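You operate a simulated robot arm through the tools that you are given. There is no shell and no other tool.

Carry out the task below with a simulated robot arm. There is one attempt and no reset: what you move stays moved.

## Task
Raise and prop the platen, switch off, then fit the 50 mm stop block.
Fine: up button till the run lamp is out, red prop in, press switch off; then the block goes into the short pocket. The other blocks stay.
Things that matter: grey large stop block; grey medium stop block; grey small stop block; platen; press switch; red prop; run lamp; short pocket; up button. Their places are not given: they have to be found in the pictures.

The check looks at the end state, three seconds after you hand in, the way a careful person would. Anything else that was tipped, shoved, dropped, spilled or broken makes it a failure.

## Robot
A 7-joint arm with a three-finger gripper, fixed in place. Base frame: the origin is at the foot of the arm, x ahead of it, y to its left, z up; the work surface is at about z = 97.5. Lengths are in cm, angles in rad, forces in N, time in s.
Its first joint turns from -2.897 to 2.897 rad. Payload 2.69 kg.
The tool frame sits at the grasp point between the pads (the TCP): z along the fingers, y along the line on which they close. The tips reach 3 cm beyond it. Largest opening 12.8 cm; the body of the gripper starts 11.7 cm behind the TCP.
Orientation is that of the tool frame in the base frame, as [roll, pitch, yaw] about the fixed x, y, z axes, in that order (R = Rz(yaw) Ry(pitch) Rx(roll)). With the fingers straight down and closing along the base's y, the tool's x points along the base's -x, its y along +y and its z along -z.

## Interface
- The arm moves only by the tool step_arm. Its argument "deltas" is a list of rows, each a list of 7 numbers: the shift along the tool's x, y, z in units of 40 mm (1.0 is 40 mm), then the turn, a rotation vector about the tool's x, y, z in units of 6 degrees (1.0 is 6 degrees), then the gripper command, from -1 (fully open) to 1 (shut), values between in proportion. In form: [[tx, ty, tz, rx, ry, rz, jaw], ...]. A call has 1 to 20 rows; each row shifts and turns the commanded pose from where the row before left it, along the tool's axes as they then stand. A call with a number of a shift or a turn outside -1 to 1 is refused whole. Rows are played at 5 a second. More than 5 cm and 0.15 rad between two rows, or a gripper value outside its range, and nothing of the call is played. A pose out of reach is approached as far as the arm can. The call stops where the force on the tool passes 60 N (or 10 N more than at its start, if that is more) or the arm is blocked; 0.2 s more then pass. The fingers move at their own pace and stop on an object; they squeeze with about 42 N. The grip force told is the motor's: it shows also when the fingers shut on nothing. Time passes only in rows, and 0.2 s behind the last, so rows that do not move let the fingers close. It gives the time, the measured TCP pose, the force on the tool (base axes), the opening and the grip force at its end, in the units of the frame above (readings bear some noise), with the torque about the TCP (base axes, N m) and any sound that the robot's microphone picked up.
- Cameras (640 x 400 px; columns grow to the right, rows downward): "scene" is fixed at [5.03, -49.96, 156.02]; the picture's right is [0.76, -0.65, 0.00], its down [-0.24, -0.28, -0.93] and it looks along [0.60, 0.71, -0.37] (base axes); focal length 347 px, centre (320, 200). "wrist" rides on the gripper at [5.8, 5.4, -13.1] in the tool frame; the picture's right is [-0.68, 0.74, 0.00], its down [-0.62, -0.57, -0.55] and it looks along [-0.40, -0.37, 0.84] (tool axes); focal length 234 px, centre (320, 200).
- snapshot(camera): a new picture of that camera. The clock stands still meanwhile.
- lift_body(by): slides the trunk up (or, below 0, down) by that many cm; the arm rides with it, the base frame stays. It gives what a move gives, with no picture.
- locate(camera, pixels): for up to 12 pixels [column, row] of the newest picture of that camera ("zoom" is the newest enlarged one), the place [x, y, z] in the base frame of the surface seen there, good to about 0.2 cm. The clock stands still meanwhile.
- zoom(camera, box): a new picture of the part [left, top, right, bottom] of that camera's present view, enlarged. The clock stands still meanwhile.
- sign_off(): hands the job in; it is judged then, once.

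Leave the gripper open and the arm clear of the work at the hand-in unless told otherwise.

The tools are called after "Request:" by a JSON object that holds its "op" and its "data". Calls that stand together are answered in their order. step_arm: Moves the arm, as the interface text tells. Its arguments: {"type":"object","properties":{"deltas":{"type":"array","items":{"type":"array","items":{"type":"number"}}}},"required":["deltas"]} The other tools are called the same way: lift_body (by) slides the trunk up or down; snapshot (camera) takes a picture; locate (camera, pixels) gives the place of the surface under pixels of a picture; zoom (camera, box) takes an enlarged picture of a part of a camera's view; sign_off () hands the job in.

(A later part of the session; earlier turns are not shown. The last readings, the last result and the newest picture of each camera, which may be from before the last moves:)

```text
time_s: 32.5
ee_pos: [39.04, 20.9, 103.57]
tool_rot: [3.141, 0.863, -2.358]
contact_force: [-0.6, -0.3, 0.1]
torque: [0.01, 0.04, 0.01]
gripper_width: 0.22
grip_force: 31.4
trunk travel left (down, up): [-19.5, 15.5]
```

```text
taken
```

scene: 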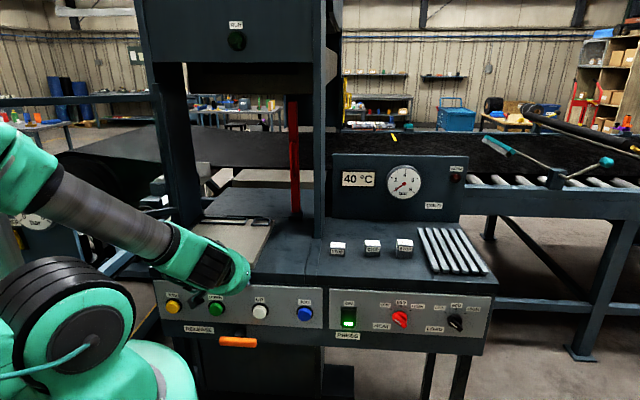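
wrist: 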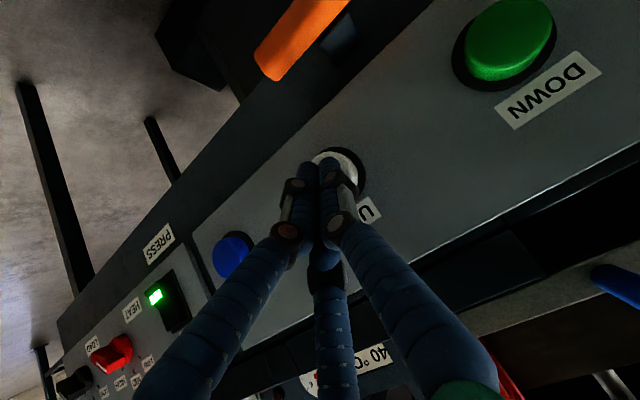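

Clear. I raise the tool 16 cm, open the fingers, and move forward over the bed to look at the prop.

Request:
{"op": "step_arm", "data": {"deltas": [[-0.759, 0, -0.651, 0, 0, 0, 1], [-0.759, 0, -0.651, 0, 0, 0, 1], [-0.759, 0, -0.651, 0, 0, 0, 1], [-0.759, 0, -0.651, 0, 0, 0, 1], [-0.651, 0.15, 0.759, 0, 0, 0, -1], [-0.651, 0.15, 0.759, 0, 0, 0, -1], [-0.651, 0.15, 0.759, 0, 0, 0, -1], [-0.651, 0.15, 0.759, 0, 0, 0, -1], [-0.651, 0.15, 0.759, 0, 0, 0, -1], [0, 0, 0, 0, 0, 0, -1]]}}

Request:
{"op": "snapshot", "data": {"camera": "wrist"}}

Request:
{"op": "snapshot", "data": {"camera": "scene"}}

```text
time_s: 34.6
ee_pos: [51.27, 37.32, 119.67]
tool_rot: [3.14, 0.86, -2.357]
contact_force: [0.1, 0.7, -1.3]
torque: [0.01, 0.02, 0.05]
gripper_width: 12.81
grip_force: 0.0
trunk travel left (down, up): [-19.5, 15.5]
```

```text
taken
```

wrist: 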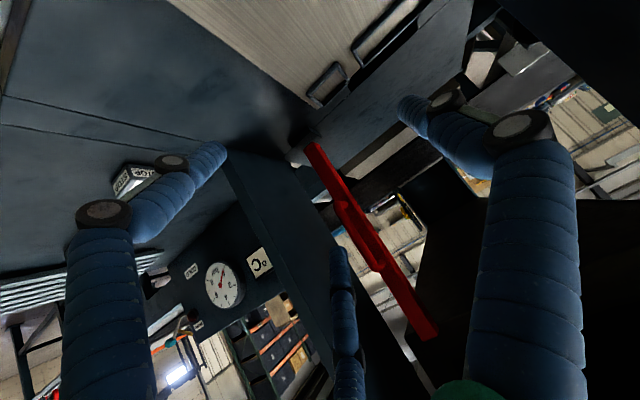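

```text
taken
```

scene: 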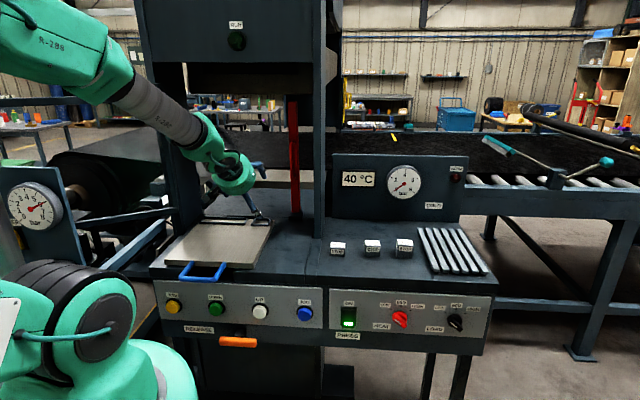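

The red prop runs from (310,145) to (430,335) in the wrist view. I zoom in on its foot, its handle and the bed behind it.

Request:
{"op": "zoom", "data": {"camera": "wrist", "box": [270, 90, 400, 190]}}

Request:
{"op": "zoom", "data": {"camera": "wrist", "box": [300, 130, 460, 350]}}

Request:
{"op": "locate", "data": {"camera": "wrist", "pixels": [[316, 150], [322, 160], [340, 190], [345, 215], [375, 262], [390, 290], [428, 335], [300, 150], [330, 140], [310, 140], [345, 150], [380, 120]]}}

```text
4.00 times, centred on (335, 140) of wrist
```

zoom: 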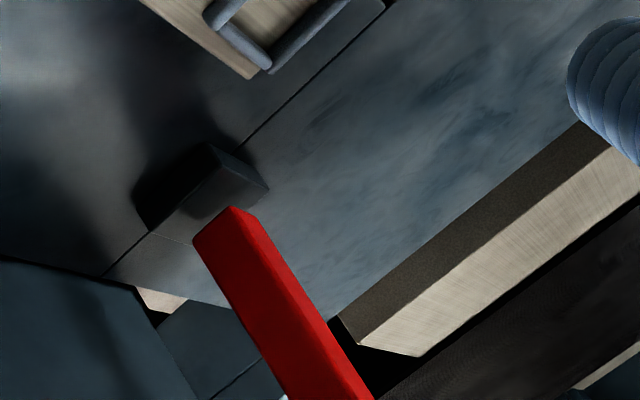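

```text
1.82 times, centred on (380, 240) of wrist
```

zoom: 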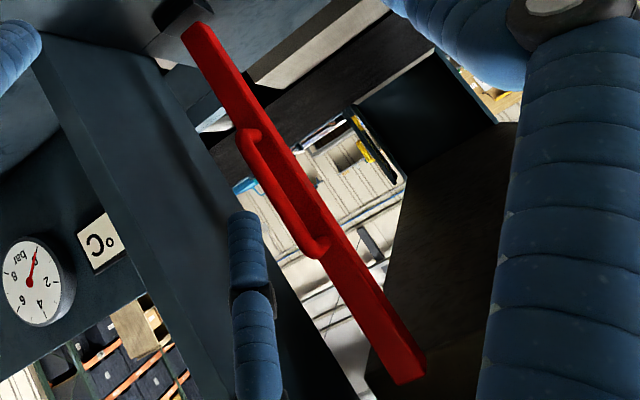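

```text
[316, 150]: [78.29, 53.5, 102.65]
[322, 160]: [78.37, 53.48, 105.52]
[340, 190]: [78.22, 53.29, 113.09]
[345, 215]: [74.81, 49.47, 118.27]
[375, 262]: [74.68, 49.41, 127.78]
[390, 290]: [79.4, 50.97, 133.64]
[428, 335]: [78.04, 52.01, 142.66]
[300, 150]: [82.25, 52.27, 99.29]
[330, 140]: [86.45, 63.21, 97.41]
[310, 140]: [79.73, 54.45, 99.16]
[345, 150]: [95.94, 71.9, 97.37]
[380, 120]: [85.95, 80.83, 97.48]
```

I zoom further onto the foot of the prop and the bed around it.

Request:
{"op": "zoom", "data": {"camera": "wrist", "box": [290, 115, 345, 165]}}

Request:
{"op": "zoom", "data": {"camera": "scene", "box": [275, 185, 325, 235]}}

Request:
{"op": "zoom", "data": {"camera": "scene", "box": [270, 90, 320, 125]}}

```text
8.00 times, centred on (318, 140) of wrist
```

zoom: 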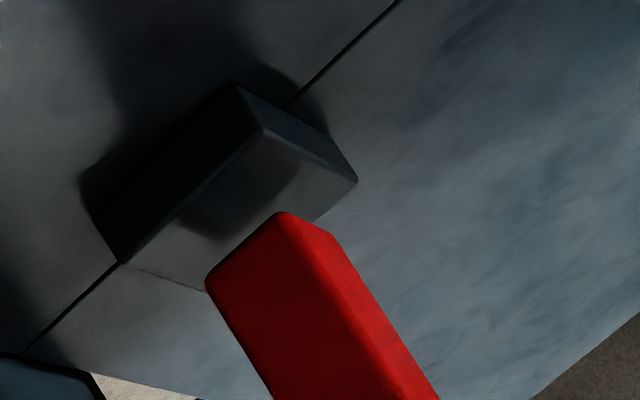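

```text
8.00 times, centred on (300, 210) of scene
```

zoom: 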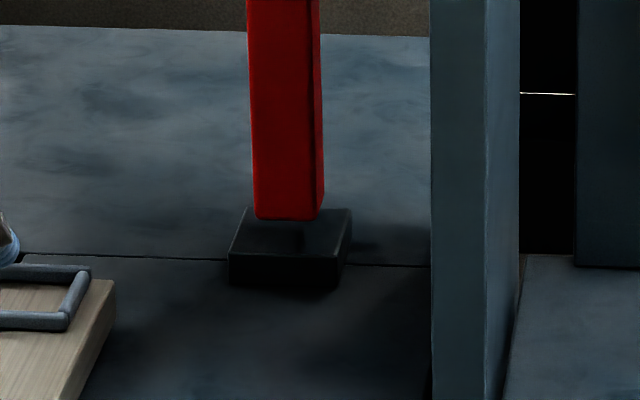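

```text
11.43 times, centred on (295, 108) of scene
```

zoom: 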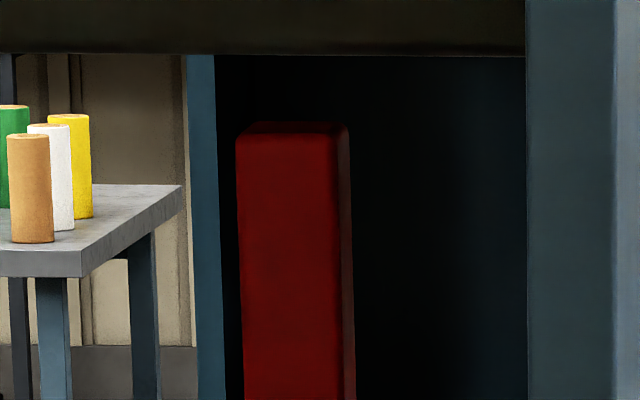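

The bar hangs about 1 cm above its black shoe, so it looks like it's carried on a slide, with a D-handle (z≈115–128) facing me. I level the tool and come in front of the handle with open fingers.

Request:
{"op": "step_arm", "data": {"deltas": [[0, 0, 0, 0, -1, 0, -1], [0, 0, 0, 0, -1, 0, -1], [0, 0, 0, 0, -1, 0, -1], [0, 0, 0, 0, -1, 0, -1], [0, 0, 0, 0, -1, 0, -1], [0, 0, 0, 0, -1, 0, -1], [0, 0, 0, 0, -0.77, 0, -1], [0, 0, 0, 0, 0, 0, -1]]}}

Request:
{"op": "snapshot", "data": {"camera": "scene"}}

```text
time_s: 36.5
ee_pos: [50.49, 37.91, 119.38]
tool_rot: [2.884, 1.491, -2.582]
contact_force: [-0.7, -0.8, 0.3]
torque: [0.01, -0.02, -0.02]
gripper_width: 12.79
grip_force: 0.0
out of reach, approached as far as the arm can: row 2, 3
trunk travel left (down, up): [-19.5, 15.5]
```

```text
taken
```

scene: 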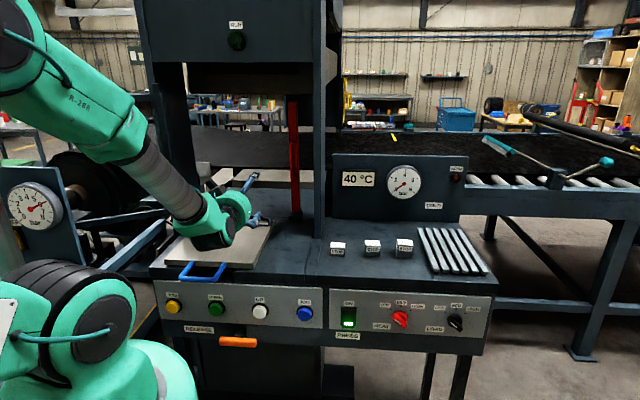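

The tool is nearly level (4° down, 2° off in yaw after a brief out-of-reach). I move on toward the handle's line, where reach is better, then correct the angles.

Request:
{"op": "step_arm", "data": {"deltas": [[-0.219, -0.65, 0.681, 0, 0, 0, -1], [-0.219, -0.65, 0.681, 0, 0, 0, -1], [-0.219, -0.65, 0.681, 0, 0, 0, -1], [-0.219, -0.65, 0.681, 0, 0, 0, -1], [0, 0, 0, 0.3, 0, 0, -1], [0, 0, 0, 0, -0.73, 0, -1], [0, 0, 0, 0, 0, 0, -1]]}}

Request:
{"op": "snapshot", "data": {"camera": "wrist"}}

Request:
{"op": "snapshot", "data": {"camera": "scene"}}

```text
time_s: 38.0
ee_pos: [65.41, 39.03, 121.87]
tool_rot: [1.587, 1.553, 2.374]
contact_force: [-0.4, -0.5, 1.0]
torque: [0.0, 0.04, 0.0]
gripper_width: 12.81
grip_force: 0.2
trunk travel left (down, up): [-19.5, 15.5]
```

```text
taken
```

wrist: 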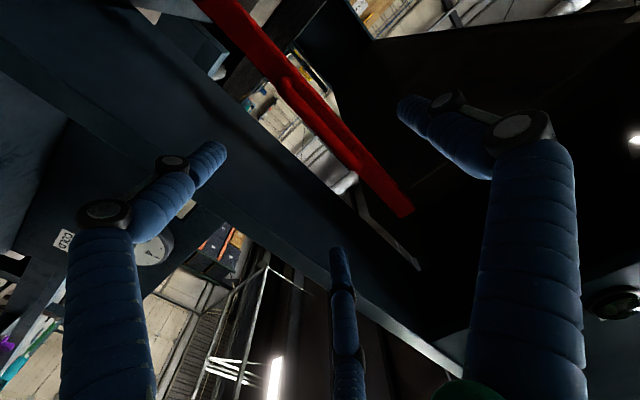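

```text
taken
```

scene: 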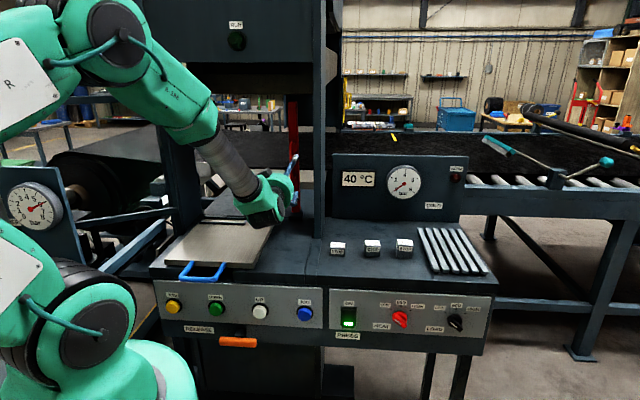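

Now level and square: u≈18.7, v≈73.9, z≈121.9. I measure the handle from this view.

Request:
{"op": "zoom", "data": {"camera": "wrist", "box": [240, 20, 440, 220]}}

Request:
{"op": "locate", "data": {"camera": "wrist", "pixels": [[290, 90], [300, 105], [310, 118], [320, 133], [330, 145], [345, 162], [285, 80], [375, 190], [405, 212], [260, 45], [300, 65], [380, 170]]}}

```text
2.00 times, centred on (340, 120) of wrist
```

zoom: 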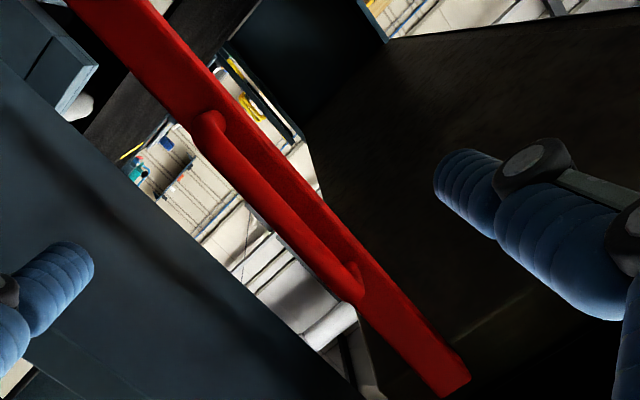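

```text
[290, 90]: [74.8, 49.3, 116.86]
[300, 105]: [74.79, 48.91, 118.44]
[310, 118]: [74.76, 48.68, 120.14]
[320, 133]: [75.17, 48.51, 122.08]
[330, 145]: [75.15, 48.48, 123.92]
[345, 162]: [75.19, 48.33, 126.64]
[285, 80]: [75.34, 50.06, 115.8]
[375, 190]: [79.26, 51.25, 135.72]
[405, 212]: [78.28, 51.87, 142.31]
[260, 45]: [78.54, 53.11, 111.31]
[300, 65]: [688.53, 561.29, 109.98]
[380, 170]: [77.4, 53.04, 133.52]
```

The handle's bar is centred near u=19.0, v≈88.2, z≈116–127. I advance to v≈84 with the fingers open around it, then look.

Request:
{"op": "step_arm", "data": {"deltas": [[0, -0.03, 0.85, 0, 0, 0, -1], [0, -0.03, 0.85, 0, 0, 0, -1], [0, -0.03, 0.85, 0, 0, 0, -1], [0, 0, 0, 0, 0, 0, -1]]}}

Request:
{"op": "snapshot", "data": {"camera": "wrist"}}

Request:
{"op": "zoom", "data": {"camera": "scene", "box": [230, 90, 340, 250]}}

```text
time_s: 39.0
ee_pos: [73.06, 46.03, 121.72]
tool_rot: [1.643, 1.554, 2.429]
contact_force: [-0.2, 0.2, 0.2]
torque: [-0.03, -0.03, 0.03]
gripper_width: 12.82
grip_force: 0.1
trunk travel left (down, up): [-19.5, 15.5]
```

```text
taken
```

wrist: 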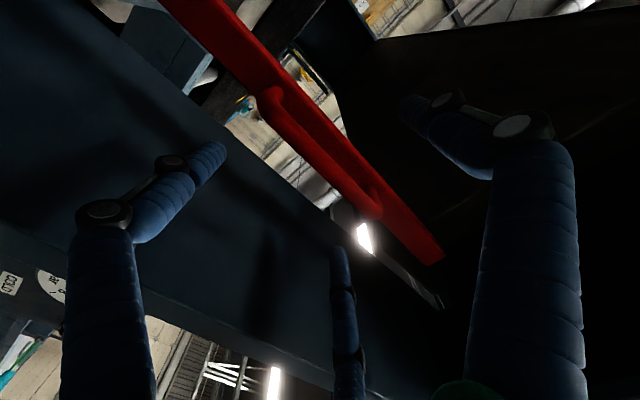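

```text
2.50 times, centred on (285, 170) of scene
```

zoom: 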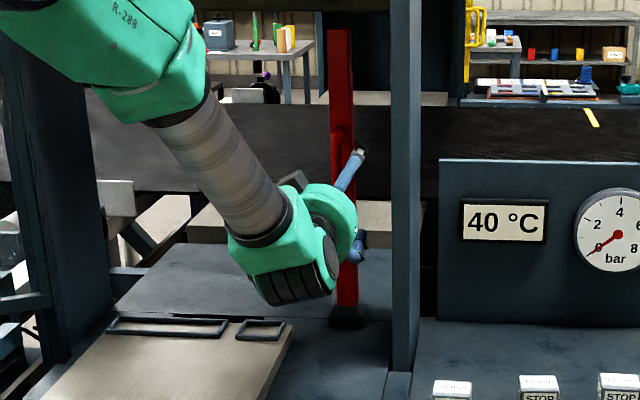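

Good: the handle bar passes between the three fingertips. I advance 3.8 cm so the fingers straddle the handle.

Request:
{"op": "step_arm", "data": {"deltas": [[0, 0, 0.475, 0, 0, 0, -1], [0, 0, 0.475, 0, 0, 0, -1], [0, 0, 0, 0, 0, 0, -1]]}}

Request:
{"op": "snapshot", "data": {"camera": "wrist"}}

Request:
{"op": "zoom", "data": {"camera": "scene", "box": [230, 90, 340, 250]}}

```text
time_s: 39.9
ee_pos: [75.57, 48.71, 121.81]
tool_rot: [1.651, 1.552, 2.437]
contact_force: [0.2, 1.1, 0.5]
torque: [0.03, -0.05, 0.02]
gripper_width: 12.8
grip_force: 0.1
trunk travel left (down, up): [-19.5, 15.5]
```

```text
taken
```

wrist: 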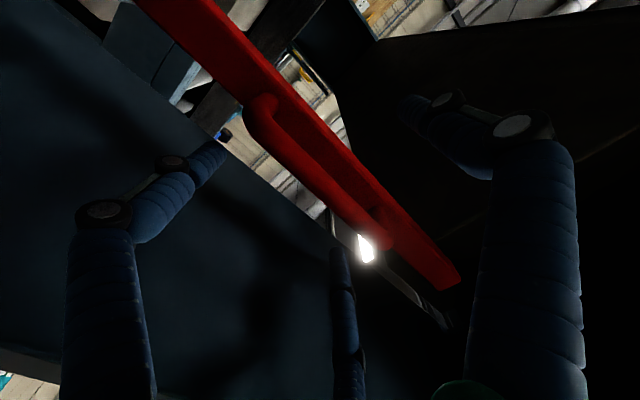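

```text
2.50 times, centred on (285, 170) of scene
```

zoom: 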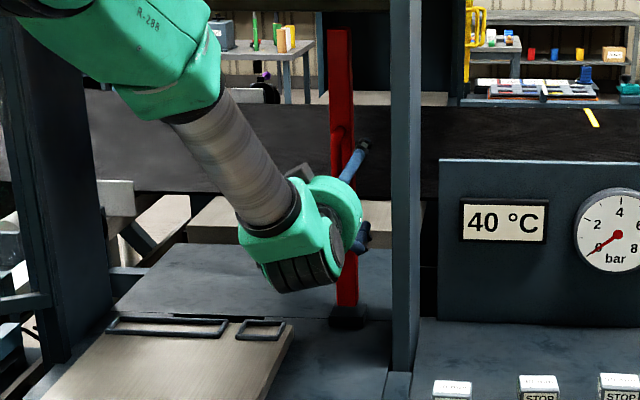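

TCP is on the handle (u 19.0, v 87.9). I close the fingers on it.

Request:
{"op": "step_arm", "data": {"deltas": [[0, 0, 0, 0, 0, 0, 0.2], [0, 0, 0, 0, 0, 0, 0.5], [0, 0, 0, 0, 0, 0, 1], [0, 0, 0, 0, 0, 0, 1], [0, 0, 0, 0, 0, 0, 1]]}}

Request:
{"op": "snapshot", "data": {"camera": "wrist"}}

Request:
{"op": "zoom", "data": {"camera": "scene", "box": [230, 90, 340, 250]}}

```text
time_s: 41.0
ee_pos: [75.8, 48.6, 121.49]
tool_rot: [1.786, 1.551, 2.57]
contact_force: [13.3, -11.6, -13.5]
torque: [-1.02, -0.69, -0.13]
gripper_width: 2.45
grip_force: 45.2
trunk travel left (down, up): [-19.5, 15.5]
```

```text
taken
```

wrist: 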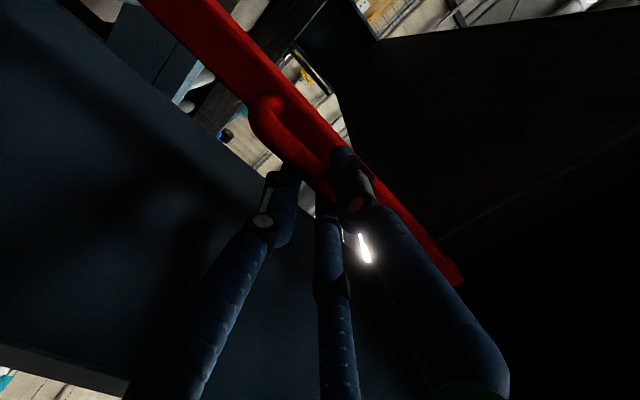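

```text
2.50 times, centred on (285, 170) of scene
```

zoom: 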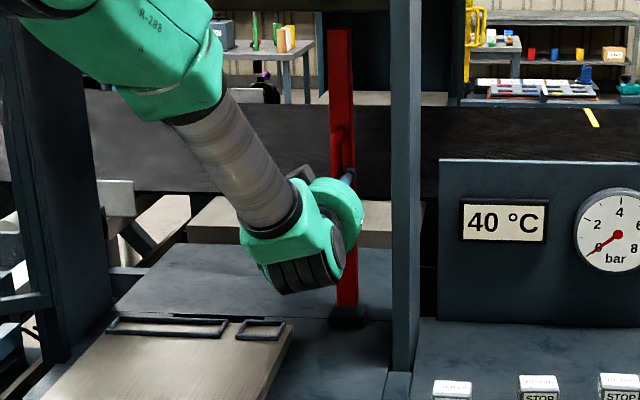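

Gripped (2.45 cm opening, 45 N) with a side load of ~18 N from slight off-centre. I ease the command toward the handle's place and start pushing in gently by 1 cm.

Request:
{"op": "step_arm", "data": {"deltas": [[0.06, -0.06, 0, 0, 0, 0, 1], [0, 0, 0.1, 0, 0, 0, 1], [0, 0, 0.15, 0, 0, 0, 1], [0, 0, 0, 0, 0, 0, 1]]}}

Request:
{"op": "zoom", "data": {"camera": "scene", "box": [230, 90, 340, 250]}}

```text
time_s: 42.0
ee_pos: [76.52, 49.3, 121.73]
tool_rot: [1.413, 1.553, 2.199]
contact_force: [-3.3, -2.0, 4.5]
torque: [-0.78, -0.4, 0.06]
gripper_width: 2.45
grip_force: 44.9
trunk travel left (down, up): [-19.5, 15.5]
```

```text
2.50 times, centred on (285, 170) of scene
```

zoom: 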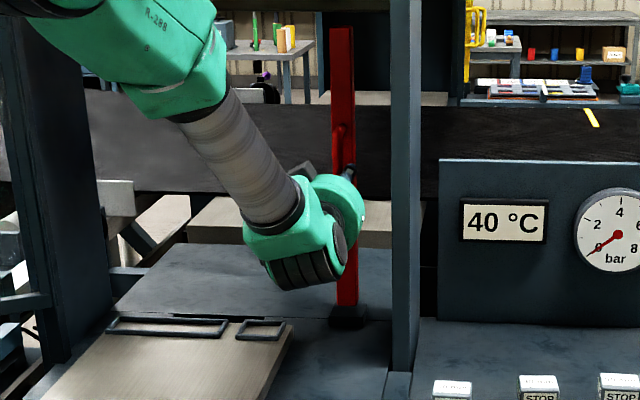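

It moves easily (a few N). I check whether the bar slides or tilts about its foot.

Request:
{"op": "snapshot", "data": {"camera": "scene"}}

Request:
{"op": "locate", "data": {"camera": "scene", "pixels": [[295, 104], [295, 110], [295, 120], [296, 130], [297, 190], [297, 200], [297, 205], [297, 210], [301, 110], [301, 200], [296, 215], [303, 213]]}}

Request:
{"op": "zoom", "data": {"camera": "scene", "box": [275, 185, 325, 235]}}

```text
taken
```

scene: 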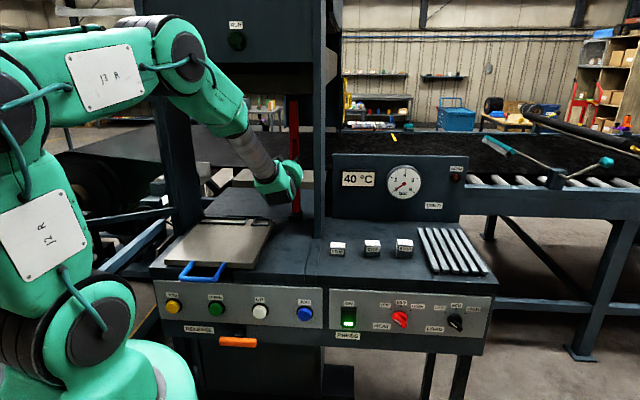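

```text
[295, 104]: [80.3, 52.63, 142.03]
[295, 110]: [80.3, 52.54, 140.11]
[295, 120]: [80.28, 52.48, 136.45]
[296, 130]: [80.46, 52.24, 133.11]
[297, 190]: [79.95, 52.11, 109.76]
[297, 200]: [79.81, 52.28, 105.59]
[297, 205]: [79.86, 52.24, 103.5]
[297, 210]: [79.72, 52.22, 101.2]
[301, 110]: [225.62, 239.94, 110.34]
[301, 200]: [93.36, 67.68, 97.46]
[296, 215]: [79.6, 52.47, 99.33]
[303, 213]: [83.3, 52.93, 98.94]
```

```text
8.00 times, centred on (300, 210) of scene
```

zoom: 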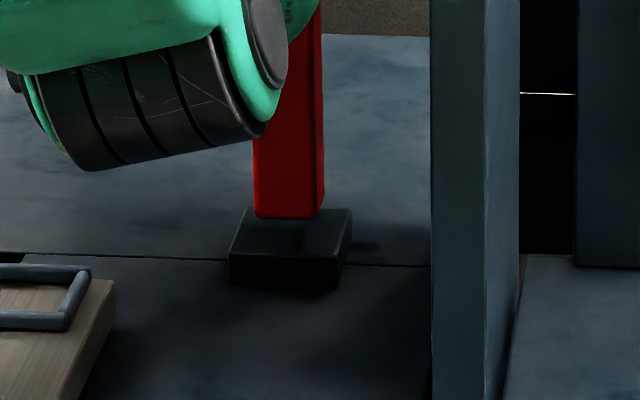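

The bar's foot stays put while its top swung from v≈91.9 to 94.0: the prop is hinged at its shoe and swings inward. I follow that arc: 2° steps of push with matching tool tilt.

Request:
{"op": "step_arm", "data": {"deltas": [[-0.0475, 0, 0.19, 0, 0.333, 0, 1], [-0.0475, 0, 0.19, 0, 0.333, 0, 1], [0, 0, 0, 0, 0, 0, 1]]}}

Request:
{"op": "zoom", "data": {"camera": "scene", "box": [230, 90, 340, 250]}}

```text
time_s: 42.9
ee_pos: [77.54, 50.32, 122.17]
tool_rot: [2.898, 1.502, -2.598]
contact_force: [-0.3, 2.4, 12.7]
torque: [-0.47, -0.94, 0.08]
gripper_width: 2.45
grip_force: 44.8
trunk travel left (down, up): [-19.5, 15.5]
```

```text
2.50 times, centred on (285, 170) of scene
```

zoom: 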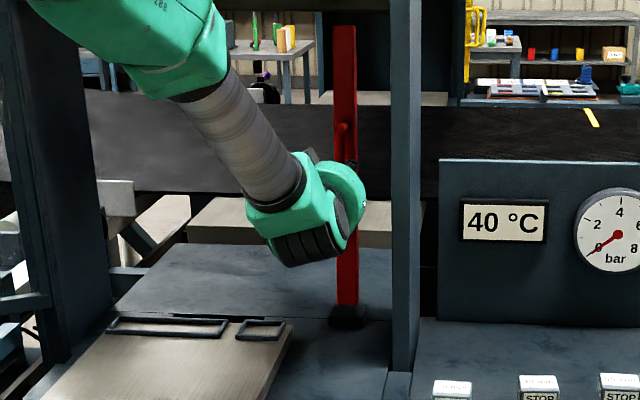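

Moving along well (v 90.4), slight upward load of 13 N, so I add a bit more rise per step and go on.

Request:
{"op": "step_arm", "data": {"deltas": [[-0.08, 0, 0.19, 0, 0.333, 0, 1], [-0.06, 0, 0.19, 0, 0.333, 0, 1], [0, 0, 0, 0, 0, 0, 1]]}}

Request:
{"op": "snapshot", "data": {"camera": "scene"}}

Request:
{"op": "zoom", "data": {"camera": "scene", "box": [230, 90, 340, 250]}}

Request:
{"op": "locate", "data": {"camera": "scene", "pixels": [[297, 104], [298, 112], [298, 120], [297, 200], [297, 205], [297, 210], [280, 90], [300, 93]]}}

```text
time_s: 43.6
ee_pos: [78.67, 51.54, 122.41]
tool_rot: [3.021, 1.43, -2.475]
contact_force: [-2.4, 2.7, 10.0]
torque: [-0.59, -0.84, 0.2]
gripper_width: 2.44
grip_force: 45.0
trunk travel left (down, up): [-19.5, 15.5]
```

```text
taken
```

scene: 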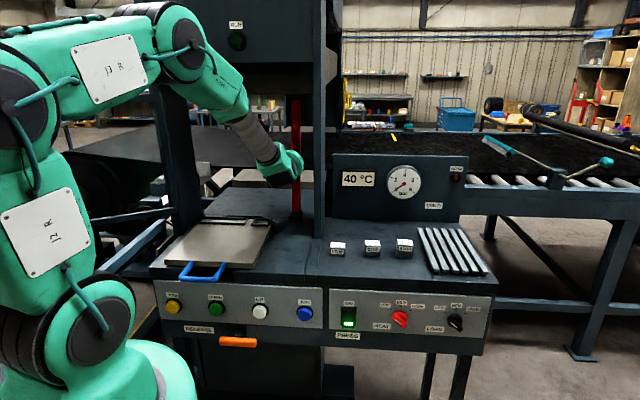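

```text
2.50 times, centred on (285, 170) of scene
```

zoom: 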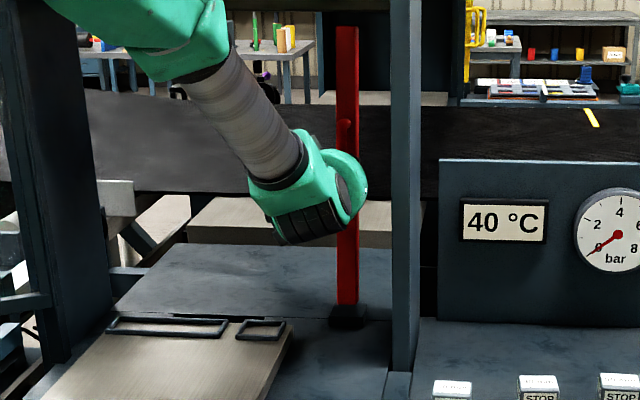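

```text
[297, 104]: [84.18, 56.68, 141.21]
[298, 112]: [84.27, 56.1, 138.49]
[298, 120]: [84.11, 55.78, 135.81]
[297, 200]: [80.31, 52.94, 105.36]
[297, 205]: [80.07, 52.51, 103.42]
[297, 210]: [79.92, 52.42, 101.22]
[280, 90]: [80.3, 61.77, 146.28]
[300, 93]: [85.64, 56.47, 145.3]
```

The bar leans in 8.5° now; its top front edge is just reaching under the platen (v≈99.8 vs 100.4). I keep following the arc.

Request:
{"op": "step_arm", "data": {"deltas": [[-0.06, 0, 0.19, 0, 0.333, 0, 1], [-0.055, 0, 0.19, 0, 0.333, 0, 1], [0, 0, 0, 0, 0, 0, 1]]}}

Request:
{"op": "zoom", "data": {"camera": "scene", "box": [230, 60, 340, 220]}}

```text
time_s: 44.5
ee_pos: [79.83, 52.64, 122.57]
tool_rot: [3.062, 1.359, -2.436]
contact_force: [-5.2, 5.2, 8.4]
torque: [-0.68, -0.67, 0.24]
gripper_width: 2.42
grip_force: 44.6
trunk travel left (down, up): [-19.5, 15.5]
```

```text
2.50 times, centred on (285, 140) of scene
```

zoom: 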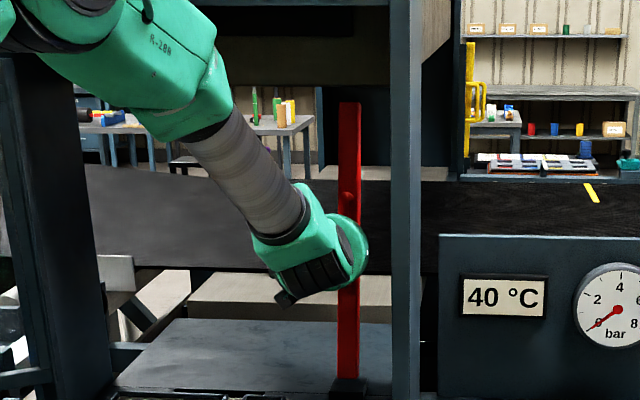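

Still easy (≤10 N). Two more steps.

Request:
{"op": "step_arm", "data": {"deltas": [[-0.055, 0.02, 0.19, 0, 0.333, 0, 1], [-0.05, 0.02, 0.19, 0, 0.333, 0, 1], [0, 0, 0, 0, 0, 0, 1]]}}

Request:
{"op": "zoom", "data": {"camera": "scene", "box": [230, 60, 340, 220]}}

Request:
{"op": "snapshot", "data": {"camera": "scene"}}

Request:
{"op": "locate", "data": {"camera": "scene", "pixels": [[299, 102], [299, 106], [299, 112], [299, 120], [297, 205], [297, 210], [280, 90], [305, 93]]}}

```text
time_s: 45.2
ee_pos: [80.64, 53.48, 122.6]
tool_rot: [3.075, 1.288, -2.422]
contact_force: [-13.5, -18.3, -1.4]
torque: [-1.02, -0.25, 0.34]
gripper_width: 2.78
grip_force: 45.1
trunk travel left (down, up): [-19.5, 15.5]
```

```text
2.50 times, centred on (285, 140) of scene
```

zoom: 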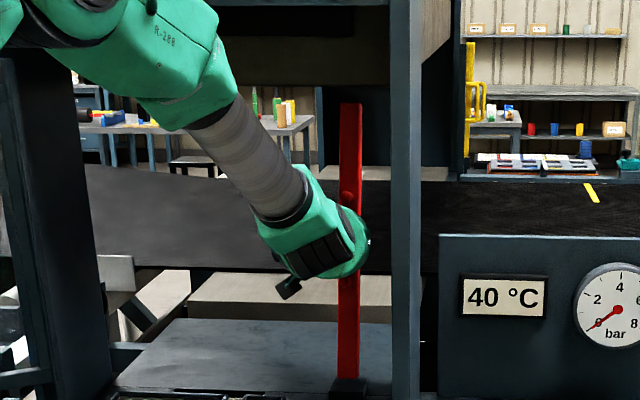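

```text
taken
```

scene: 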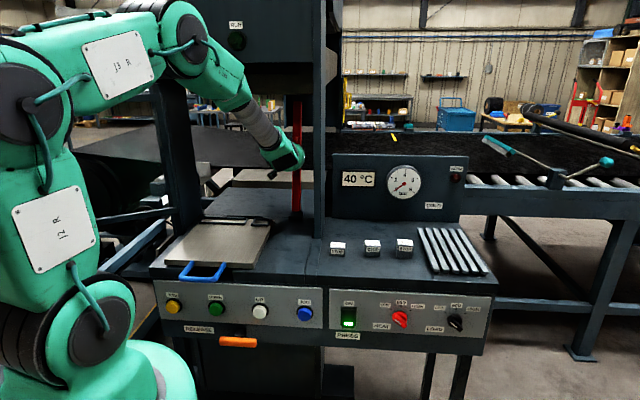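

```text
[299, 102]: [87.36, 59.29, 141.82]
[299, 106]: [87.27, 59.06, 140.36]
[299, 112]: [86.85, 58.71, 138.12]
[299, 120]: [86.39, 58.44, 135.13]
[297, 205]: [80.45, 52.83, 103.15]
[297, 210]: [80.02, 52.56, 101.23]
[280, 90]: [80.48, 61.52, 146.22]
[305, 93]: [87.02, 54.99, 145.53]
```

The prop reached its stop: 22 N back-force, bar leaning ~14° with its top at v≈103.7, well under the platen (front edge 100.4). I open the fingers without moving.

Request:
{"op": "step_arm", "data": {"deltas": [[0, 0, -0.05, 0, 0, 0, 1], [0, 0, 0, 0, 0, 0, 0.5], [0, 0, 0, 0, 0, 0, -0.3], [0, 0, 0, 0, 0, 0, -1], [0, 0, 0, 0, 0, 0, -1], [0, 0, 0, 0, 0, 0, -1]]}}

Request:
{"op": "snapshot", "data": {"camera": "wrist"}}

Request:
{"op": "zoom", "data": {"camera": "scene", "box": [230, 60, 340, 220]}}

```text
time_s: 46.6
ee_pos: [80.71, 53.5, 122.65]
tool_rot: [3.077, 1.291, -2.42]
contact_force: [-0.4, -0.7, 0.3]
torque: [-0.02, 0.03, -0.01]
gripper_width: 12.78
grip_force: 0.1
trunk travel left (down, up): [-19.5, 15.5]
```

```text
taken
```

wrist: 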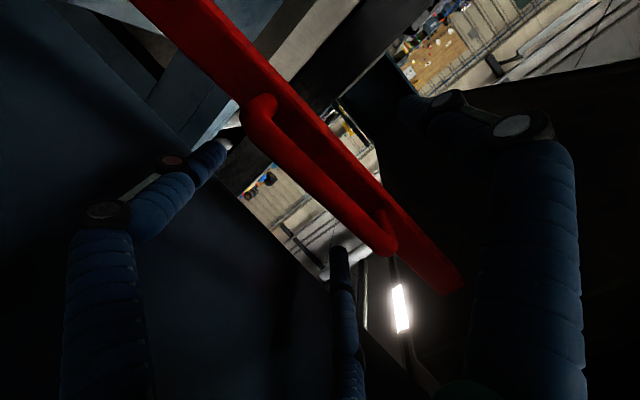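

```text
2.50 times, centred on (285, 140) of scene
```

zoom: 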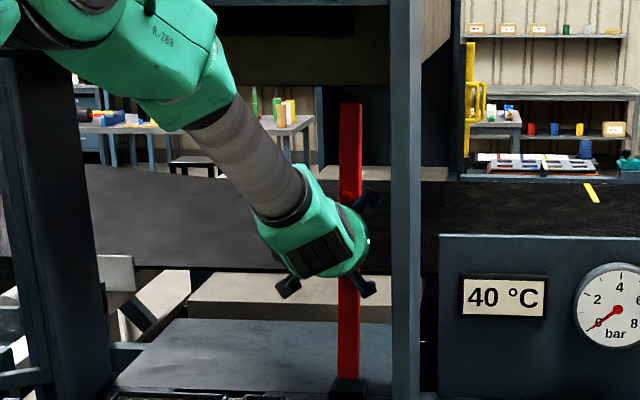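

The prop stays put. I withdraw straight back along the fingers, then horizontally out of the press.

Request:
{"op": "step_arm", "data": {"deltas": [[0, 0, -0.9, 0, 0, 0, -1], [0, 0, -0.9, 0, 0, 0, -1], [0.272, 0, -0.936, 0, 0, 0, -1], [0.272, 0, -0.936, 0, 0, 0, -1], [0.272, 0, -0.936, 0, 0, 0, -1], [0.272, 0, -0.936, 0, 0, 0, -1], [0, 0, 0, 0, 0, 0, -1]]}}

Request:
{"op": "snapshot", "data": {"camera": "scene"}}

Request:
{"op": "snapshot", "data": {"camera": "wrist"}}

```text
time_s: 48.2
ee_pos: [64.66, 37.55, 124.53]
tool_rot: [3.08, 1.291, -2.417]
contact_force: [-0.3, -0.6, 0.9]
torque: [-0.02, 0.03, -0.03]
gripper_width: 12.79
grip_force: 0.0
trunk travel left (down, up): [-19.5, 15.5]
```

```text
taken
```

scene: 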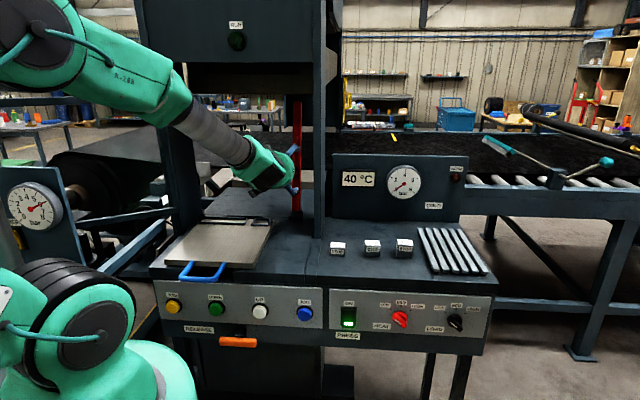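

```text
taken
```

wrist: 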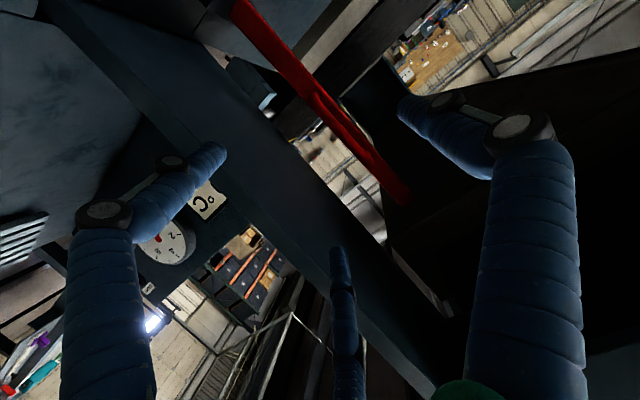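

Prop is in and stays. I take a close look at the press switch to see which half of the rocker stands out.

Request:
{"op": "zoom", "data": {"camera": "scene", "box": [325, 290, 375, 345]}}

Request:
{"op": "zoom", "data": {"camera": "scene", "box": [335, 298, 365, 332]}}

Request:
{"op": "locate", "data": {"camera": "scene", "pixels": [[348, 307], [348, 309], [348, 312], [348, 315], [348, 318], [348, 320], [348, 322], [348, 324], [348, 326], [343, 322], [353, 322], [348, 329]]}}

```text
7.27 times, centred on (350, 318) of scene
```

zoom: 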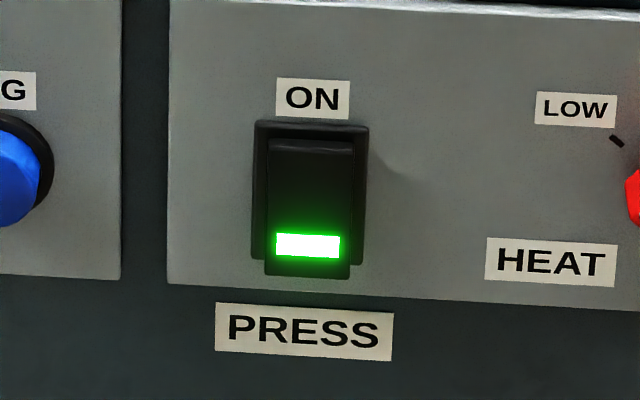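

```text
11.76 times, centred on (350, 315) of scene
```

zoom: 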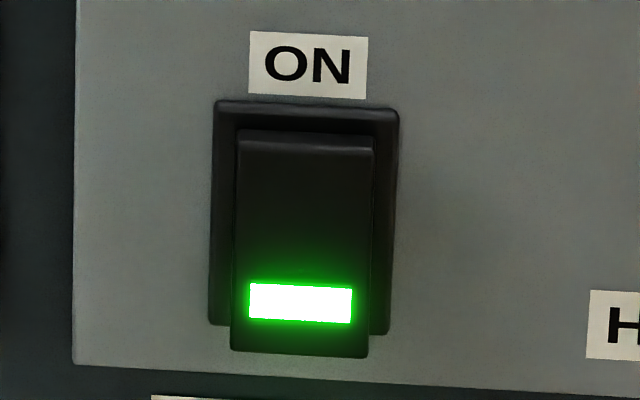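

```text
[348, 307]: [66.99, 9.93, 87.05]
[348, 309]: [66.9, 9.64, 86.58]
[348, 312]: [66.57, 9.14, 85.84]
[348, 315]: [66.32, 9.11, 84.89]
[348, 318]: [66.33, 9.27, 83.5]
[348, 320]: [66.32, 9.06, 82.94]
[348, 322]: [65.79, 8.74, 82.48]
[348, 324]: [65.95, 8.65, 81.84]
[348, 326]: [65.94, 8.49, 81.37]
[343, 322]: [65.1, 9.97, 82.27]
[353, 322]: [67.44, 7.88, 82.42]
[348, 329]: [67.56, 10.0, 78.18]
```

The lower end of the rocker stands out (v≈52.6 at z≈81.5, top is flush), so it's ON and I must press the lower end. I back the tool out to the front of the panel and shut the fingers.

Request:
{"op": "step_arm", "data": {"deltas": [[0.244, -0.6625, -0.85, 0, 0, 0, -1], [0.244, -0.6625, -0.85, 0, 0, 0, -1], [0.244, -0.6625, -0.85, 0, 0, 0, -1], [0.244, -0.6625, -0.85, 0, 0, 0, 1], [0.244, -0.6625, -0.85, 0, 0, 0, 1], [0.244, -0.6625, -0.85, 0, 0, 0, 1], [0.244, -0.6625, -0.85, 0, 0, 0, 1], [0.244, -0.6625, -0.85, 0, 0, 0, 1], [0.889, 0, 0.255, 0, 0, 0, 1], [0.889, 0, 0.255, 0, 0, 0, 1], [0.889, 0, 0.255, 0, 0, 0, 1], [0.889, 0, 0.255, 0, 0, 0, 1], [0, 0, 0, 0, 0, 0, 1]]}}

Request:
{"op": "snapshot", "data": {"camera": "scene"}}

```text
time_s: 51.0
ee_pos: [59.48, 2.69, 109.4]
tool_rot: [3.078, 1.29, -2.419]
contact_force: [0.2, 0.7, -0.3]
torque: [0.02, -0.03, 0.05]
gripper_width: 0.22
grip_force: 31.1
trunk travel left (down, up): [-19.5, 15.5]
```

```text
taken
```

scene: 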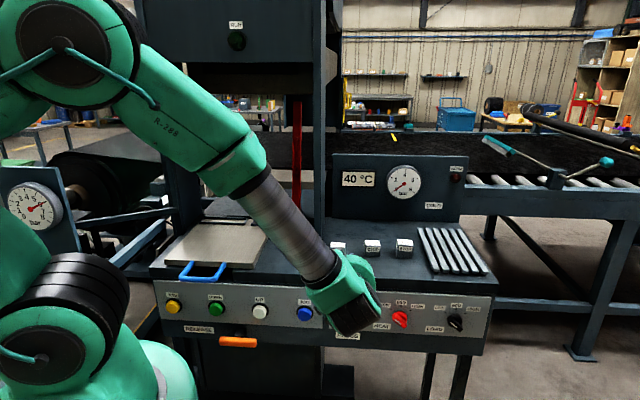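

In front of the panel at u≈40, v≈44, z≈109. I lower the trunk 19 cm.

Request:
{"op": "lift_body", "data": {"by": -19}}

Request:
{"op": "step_arm", "data": {"deltas": [[0.75, 0, 0.215, 0, 0, 0, 1], [0.75, 0, 0.215, 0, 0, 0, 1], [0, 0, 0, 0, 0, 0, 1]]}}

Request:
{"op": "snapshot", "data": {"camera": "wrist"}}

Request:
{"op": "snapshot", "data": {"camera": "scene"}}

```text
time_s: 53.1
ee_pos: [59.57, 2.72, 90.49]
tool_rot: [3.079, 1.291, -2.416]
contact_force: [0.8, 0.2, 0.2]
torque: [-0.03, 0.04, 0.01]
gripper_width: 0.21
grip_force: 31.9
trunk travel left (down, up): [-0.5, 34.5]
```

```text
time_s: 53.9
ee_pos: [59.32, 2.77, 84.33]
tool_rot: [3.079, 1.289, -2.416]
contact_force: [-0.7, 0.3, 0.4]
torque: [0.01, 0.02, -0.05]
gripper_width: 0.21
grip_force: 31.2
trunk travel left (down, up): [-0.5, 34.5]
```

```text
taken
```

wrist: 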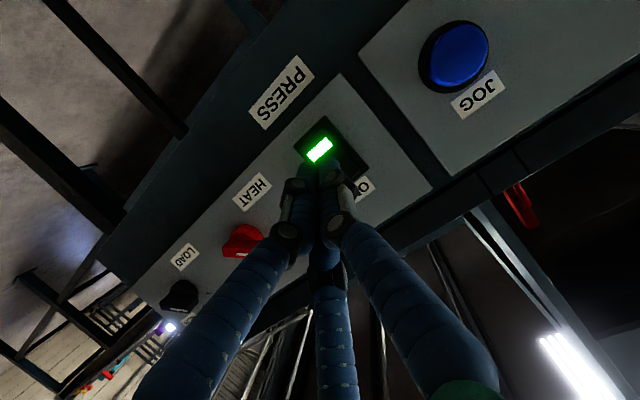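

```text
taken
```

scene: 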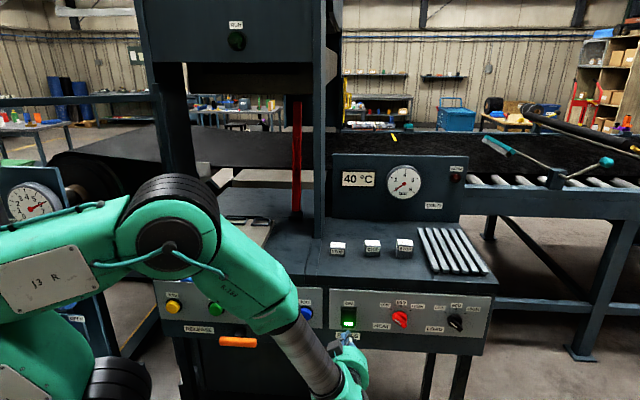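

I'm in front of the switch. I re-measure its lower end from the wrist camera.

Request:
{"op": "zoom", "data": {"camera": "wrist", "box": [280, 100, 390, 200]}}

Request:
{"op": "locate", "data": {"camera": "wrist", "pixels": [[320, 150], [310, 143], [300, 146], [326, 122], [312, 133], [335, 145], [350, 155], [322, 137], [318, 158], [355, 165]]}}

```text
4.00 times, centred on (335, 150) of wrist
```

zoom: 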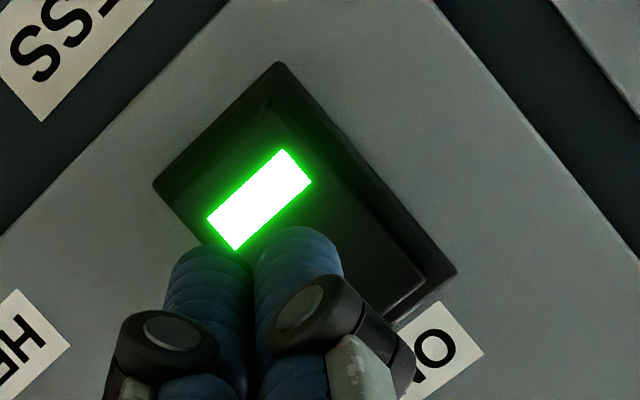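

```text
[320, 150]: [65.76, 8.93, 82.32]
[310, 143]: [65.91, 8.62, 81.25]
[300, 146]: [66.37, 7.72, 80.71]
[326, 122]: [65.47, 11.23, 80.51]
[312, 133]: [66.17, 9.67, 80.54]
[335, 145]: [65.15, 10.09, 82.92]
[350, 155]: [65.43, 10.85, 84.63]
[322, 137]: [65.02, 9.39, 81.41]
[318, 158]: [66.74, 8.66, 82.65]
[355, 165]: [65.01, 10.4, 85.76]
```

The lower end is at u≈40.4, z≈81–82.3. I move to just in front of it (z≈81.7).

Request:
{"op": "step_arm", "data": {"deltas": [[0.171, -0.05, 0.583, 0, 0, 0, 1], [0.171, -0.05, 0.583, 0, 0, 0, 1], [0, 0, 0, 0, 0, 0, 1]]}}

Request:
{"op": "zoom", "data": {"camera": "wrist", "box": [260, 100, 390, 200]}}

Request:
{"op": "zoom", "data": {"camera": "scene", "box": [310, 280, 390, 345]}}

```text
time_s: 54.7
ee_pos: [62.55, 5.42, 81.63]
tool_rot: [3.079, 1.29, -2.417]
contact_force: [0.1, 0.4, 0.7]
torque: [-0.02, 0.0, -0.01]
gripper_width: 0.22
grip_force: 31.6
trunk travel left (down, up): [-0.5, 34.5]
```

```text
4.00 times, centred on (325, 150) of wrist
```

zoom: 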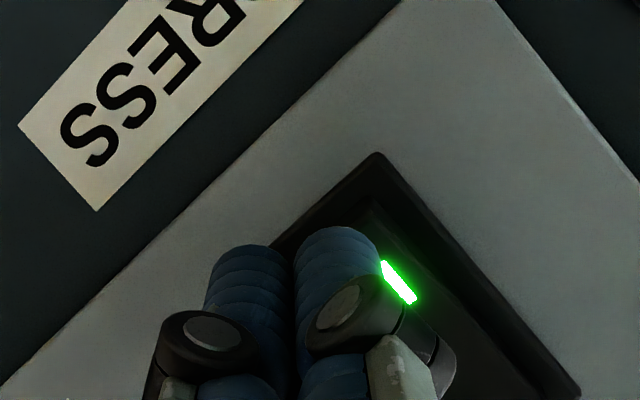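

```text
6.15 times, centred on (350, 312) of scene
```

zoom: 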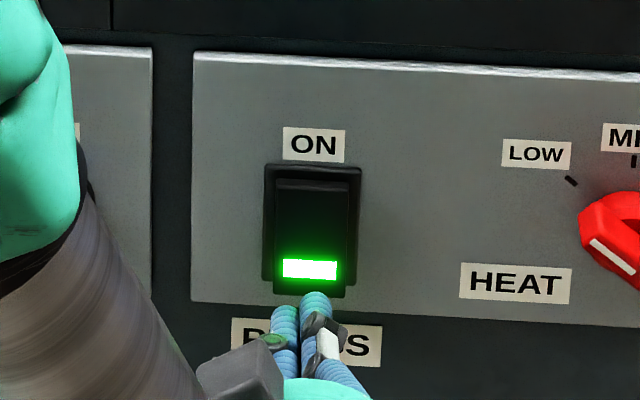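

Tips are lined up with the rocker's lower end. I advance toward contact in small steps.

Request:
{"op": "step_arm", "data": {"deltas": [[-0.083, 0, 0.288, 0, 0, 0, 1], [-0.0207, 0, 0.0721, 0, 0, 0, 1], [-0.0207, 0, 0.0721, 0, 0, 0, 1], [0, 0, 0, 0, 0, 0, 1]]}}

Request:
{"op": "zoom", "data": {"camera": "scene", "box": [310, 280, 390, 345]}}

```text
time_s: 55.7
ee_pos: [63.87, 6.79, 81.66]
tool_rot: [3.075, 1.29, -2.419]
contact_force: [-1.5, -3.6, -1.9]
torque: [-0.01, 0.04, -0.05]
gripper_width: 0.21
grip_force: 31.5
trunk travel left (down, up): [-0.5, 34.5]
```

```text
6.15 times, centred on (350, 312) of scene
```

zoom: 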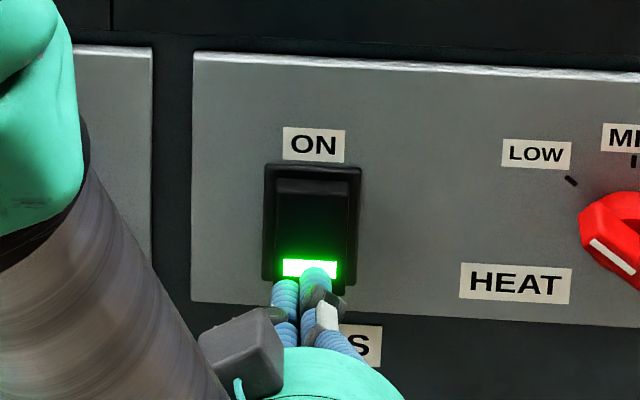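

Contact begins (≈4 N, v≈50). I press further in 3 mm steps until it clicks over.

Request:
{"op": "step_arm", "data": {"deltas": [[-0.0207, 0, 0.0721, 0, 0, 0, 1], [-0.0207, 0, 0.0721, 0, 0, 0, 1], [0, 0, 0, 0, 0, 0, 1]]}}

Request:
{"op": "zoom", "data": {"camera": "scene", "box": [310, 280, 390, 345]}}

```text
time_s: 56.5
ee_pos: [64.03, 6.94, 81.52]
tool_rot: [3.07, 1.291, -2.432]
contact_force: [-22.6, -22.5, 6.7]
torque: [0.29, -0.32, -0.1]
gripper_width: 0.22
grip_force: 30.9
trunk travel left (down, up): [-0.5, 34.5]
stopped in row 3: the force on the tool passed its limit at 62 N (the readings are from after the stop); the commanded pose is now the measured one
```

```text
6.15 times, centred on (350, 312) of scene
```

zoom: 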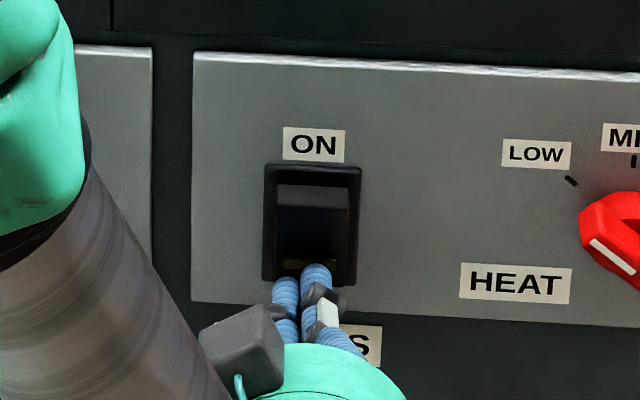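

The rocker has flipped: its lamp is dark and the upper end stands out now. I back off and check the switch, platen and prop.

Request:
{"op": "step_arm", "data": {"deltas": [[0.138, 0, -0.48, 0, 0, 0, 1], [0.276, 0, -0.961, 0, 0, 0, 1], [0, 0, 0, 0, 0, 0, 1]]}}

Request:
{"op": "snapshot", "data": {"camera": "scene"}}

Request:
{"op": "zoom", "data": {"camera": "scene", "box": [310, 280, 390, 345]}}

Request:
{"op": "zoom", "data": {"camera": "scene", "box": [190, 40, 330, 220]}}

```text
time_s: 57.3
ee_pos: [59.84, 2.85, 81.54]
tool_rot: [3.073, 1.292, -2.427]
contact_force: [1.0, 0.4, 0.1]
torque: [0.01, 0.0, 0.0]
gripper_width: 0.22
grip_force: 31.5
trunk travel left (down, up): [-0.5, 34.5]
```

```text
taken
```

scene: 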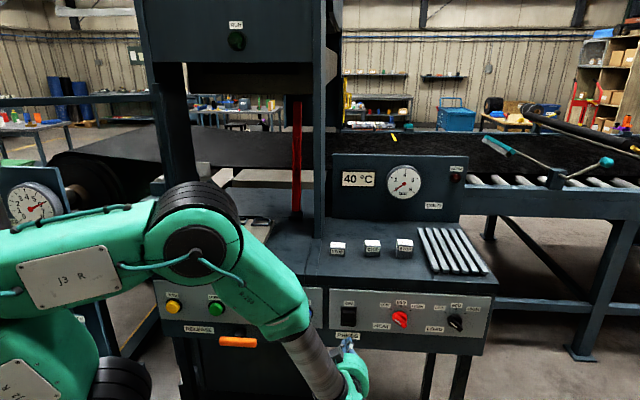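

```text
6.15 times, centred on (350, 312) of scene
```

zoom: 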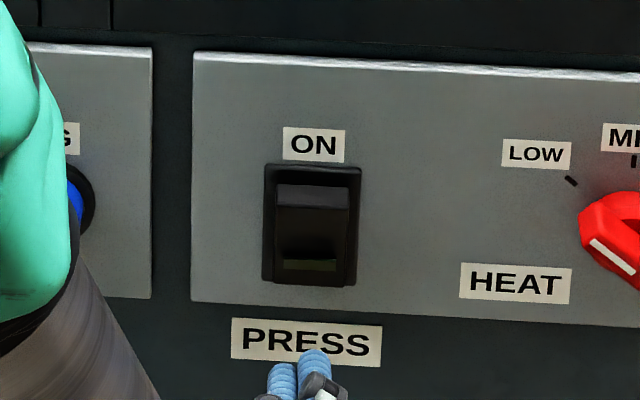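

```text
2.22 times, centred on (260, 130) of scene
```

zoom: 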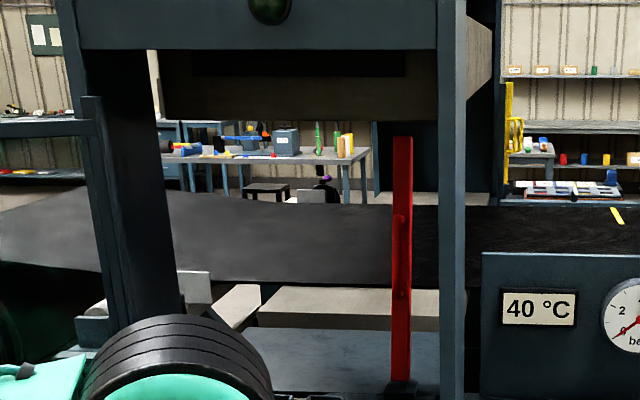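

Press switch is off; platen stays up with the prop in. Now the block. I raise the trunk again with the arm in front of the machine.

Request:
{"op": "lift_body", "data": {"by": 22}}

Request:
{"op": "step_arm", "data": {"deltas": [[-0.95, 0, -0.27, 0, 0, 0, 1], [-0.95, 0, -0.27, 0, 0, 0, 1], [-0.95, 0, -0.27, 0, 0, 0, 1], [-0.95, 0, -0.27, 0, 0, 0, 1], [-0.95, 0, -0.27, 0, 0, 0, 1], [-0.95, 0, -0.27, 0, 0, 0, 1], [0, 0, 0, 0, 1, 0, 1], [0, 0, 0, 0, 1, 0, 1], [0, 0, 0, 0, 1, 0, 1], [0, 0, 0, 0, 1, 0, 1], [0, 0, 0, 0, 1, 0, 1], [0, 0, 0, 0, 1, 0, 1], [0, 0, 0, 0, 1, 0, 1], [0, 0, 0, 0, 1, 0, 1], [0, 0, 0, 0, 1, 0, 1], [0, 0, 0, 0, 1, 0, 1], [0, 0, 0, 0, 1, 0, 1], [0, 0, 0, 0, 1, 0, 1], [0, 0, 0, 0, 0.35, 0, 1], [0, 0, 0, 0, 0, 0, 1]]}}

Request:
{"op": "snapshot", "data": {"camera": "scene"}}

Request:
{"op": "snapshot", "data": {"camera": "wrist"}}

```text
time_s: 59.6
ee_pos: [59.83, 2.89, 103.42]
tool_rot: [3.071, 1.291, -2.426]
contact_force: [-0.4, -0.1, -0.3]
torque: [0.03, 0.02, 0.0]
gripper_width: 0.25
grip_force: 31.5
trunk travel left (down, up): [-22.5, 12.5]
```

```text
time_s: 63.8
ee_pos: [60.21, 2.69, 127.24]
tool_rot: [3.123, -0.003, -2.356]
contact_force: [-1.0, -0.2, 1.1]
torque: [-0.01, 0.01, 0.02]
gripper_width: 0.2
grip_force: 31.9
trunk travel left (down, up): [-22.5, 12.5]
```

```text
taken
```

scene: 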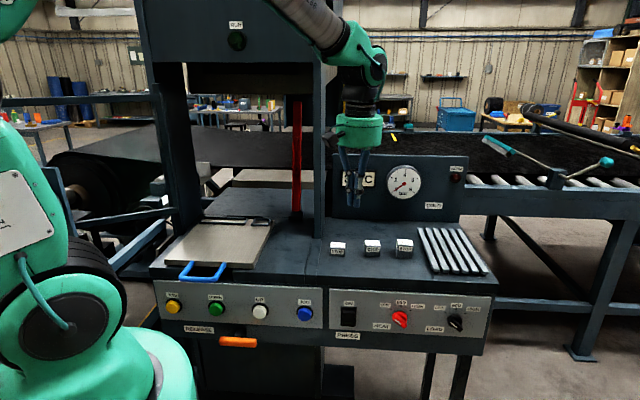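

```text
taken
```

wrist: 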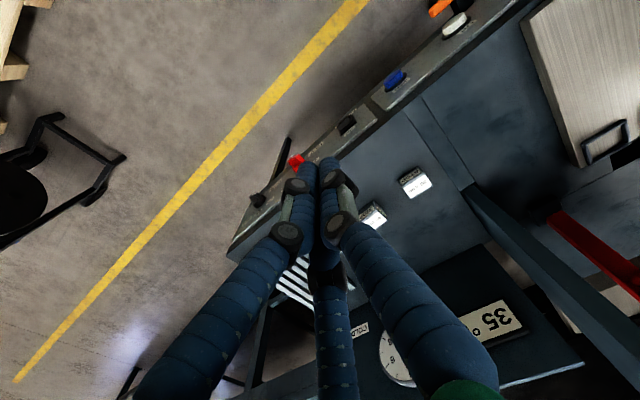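

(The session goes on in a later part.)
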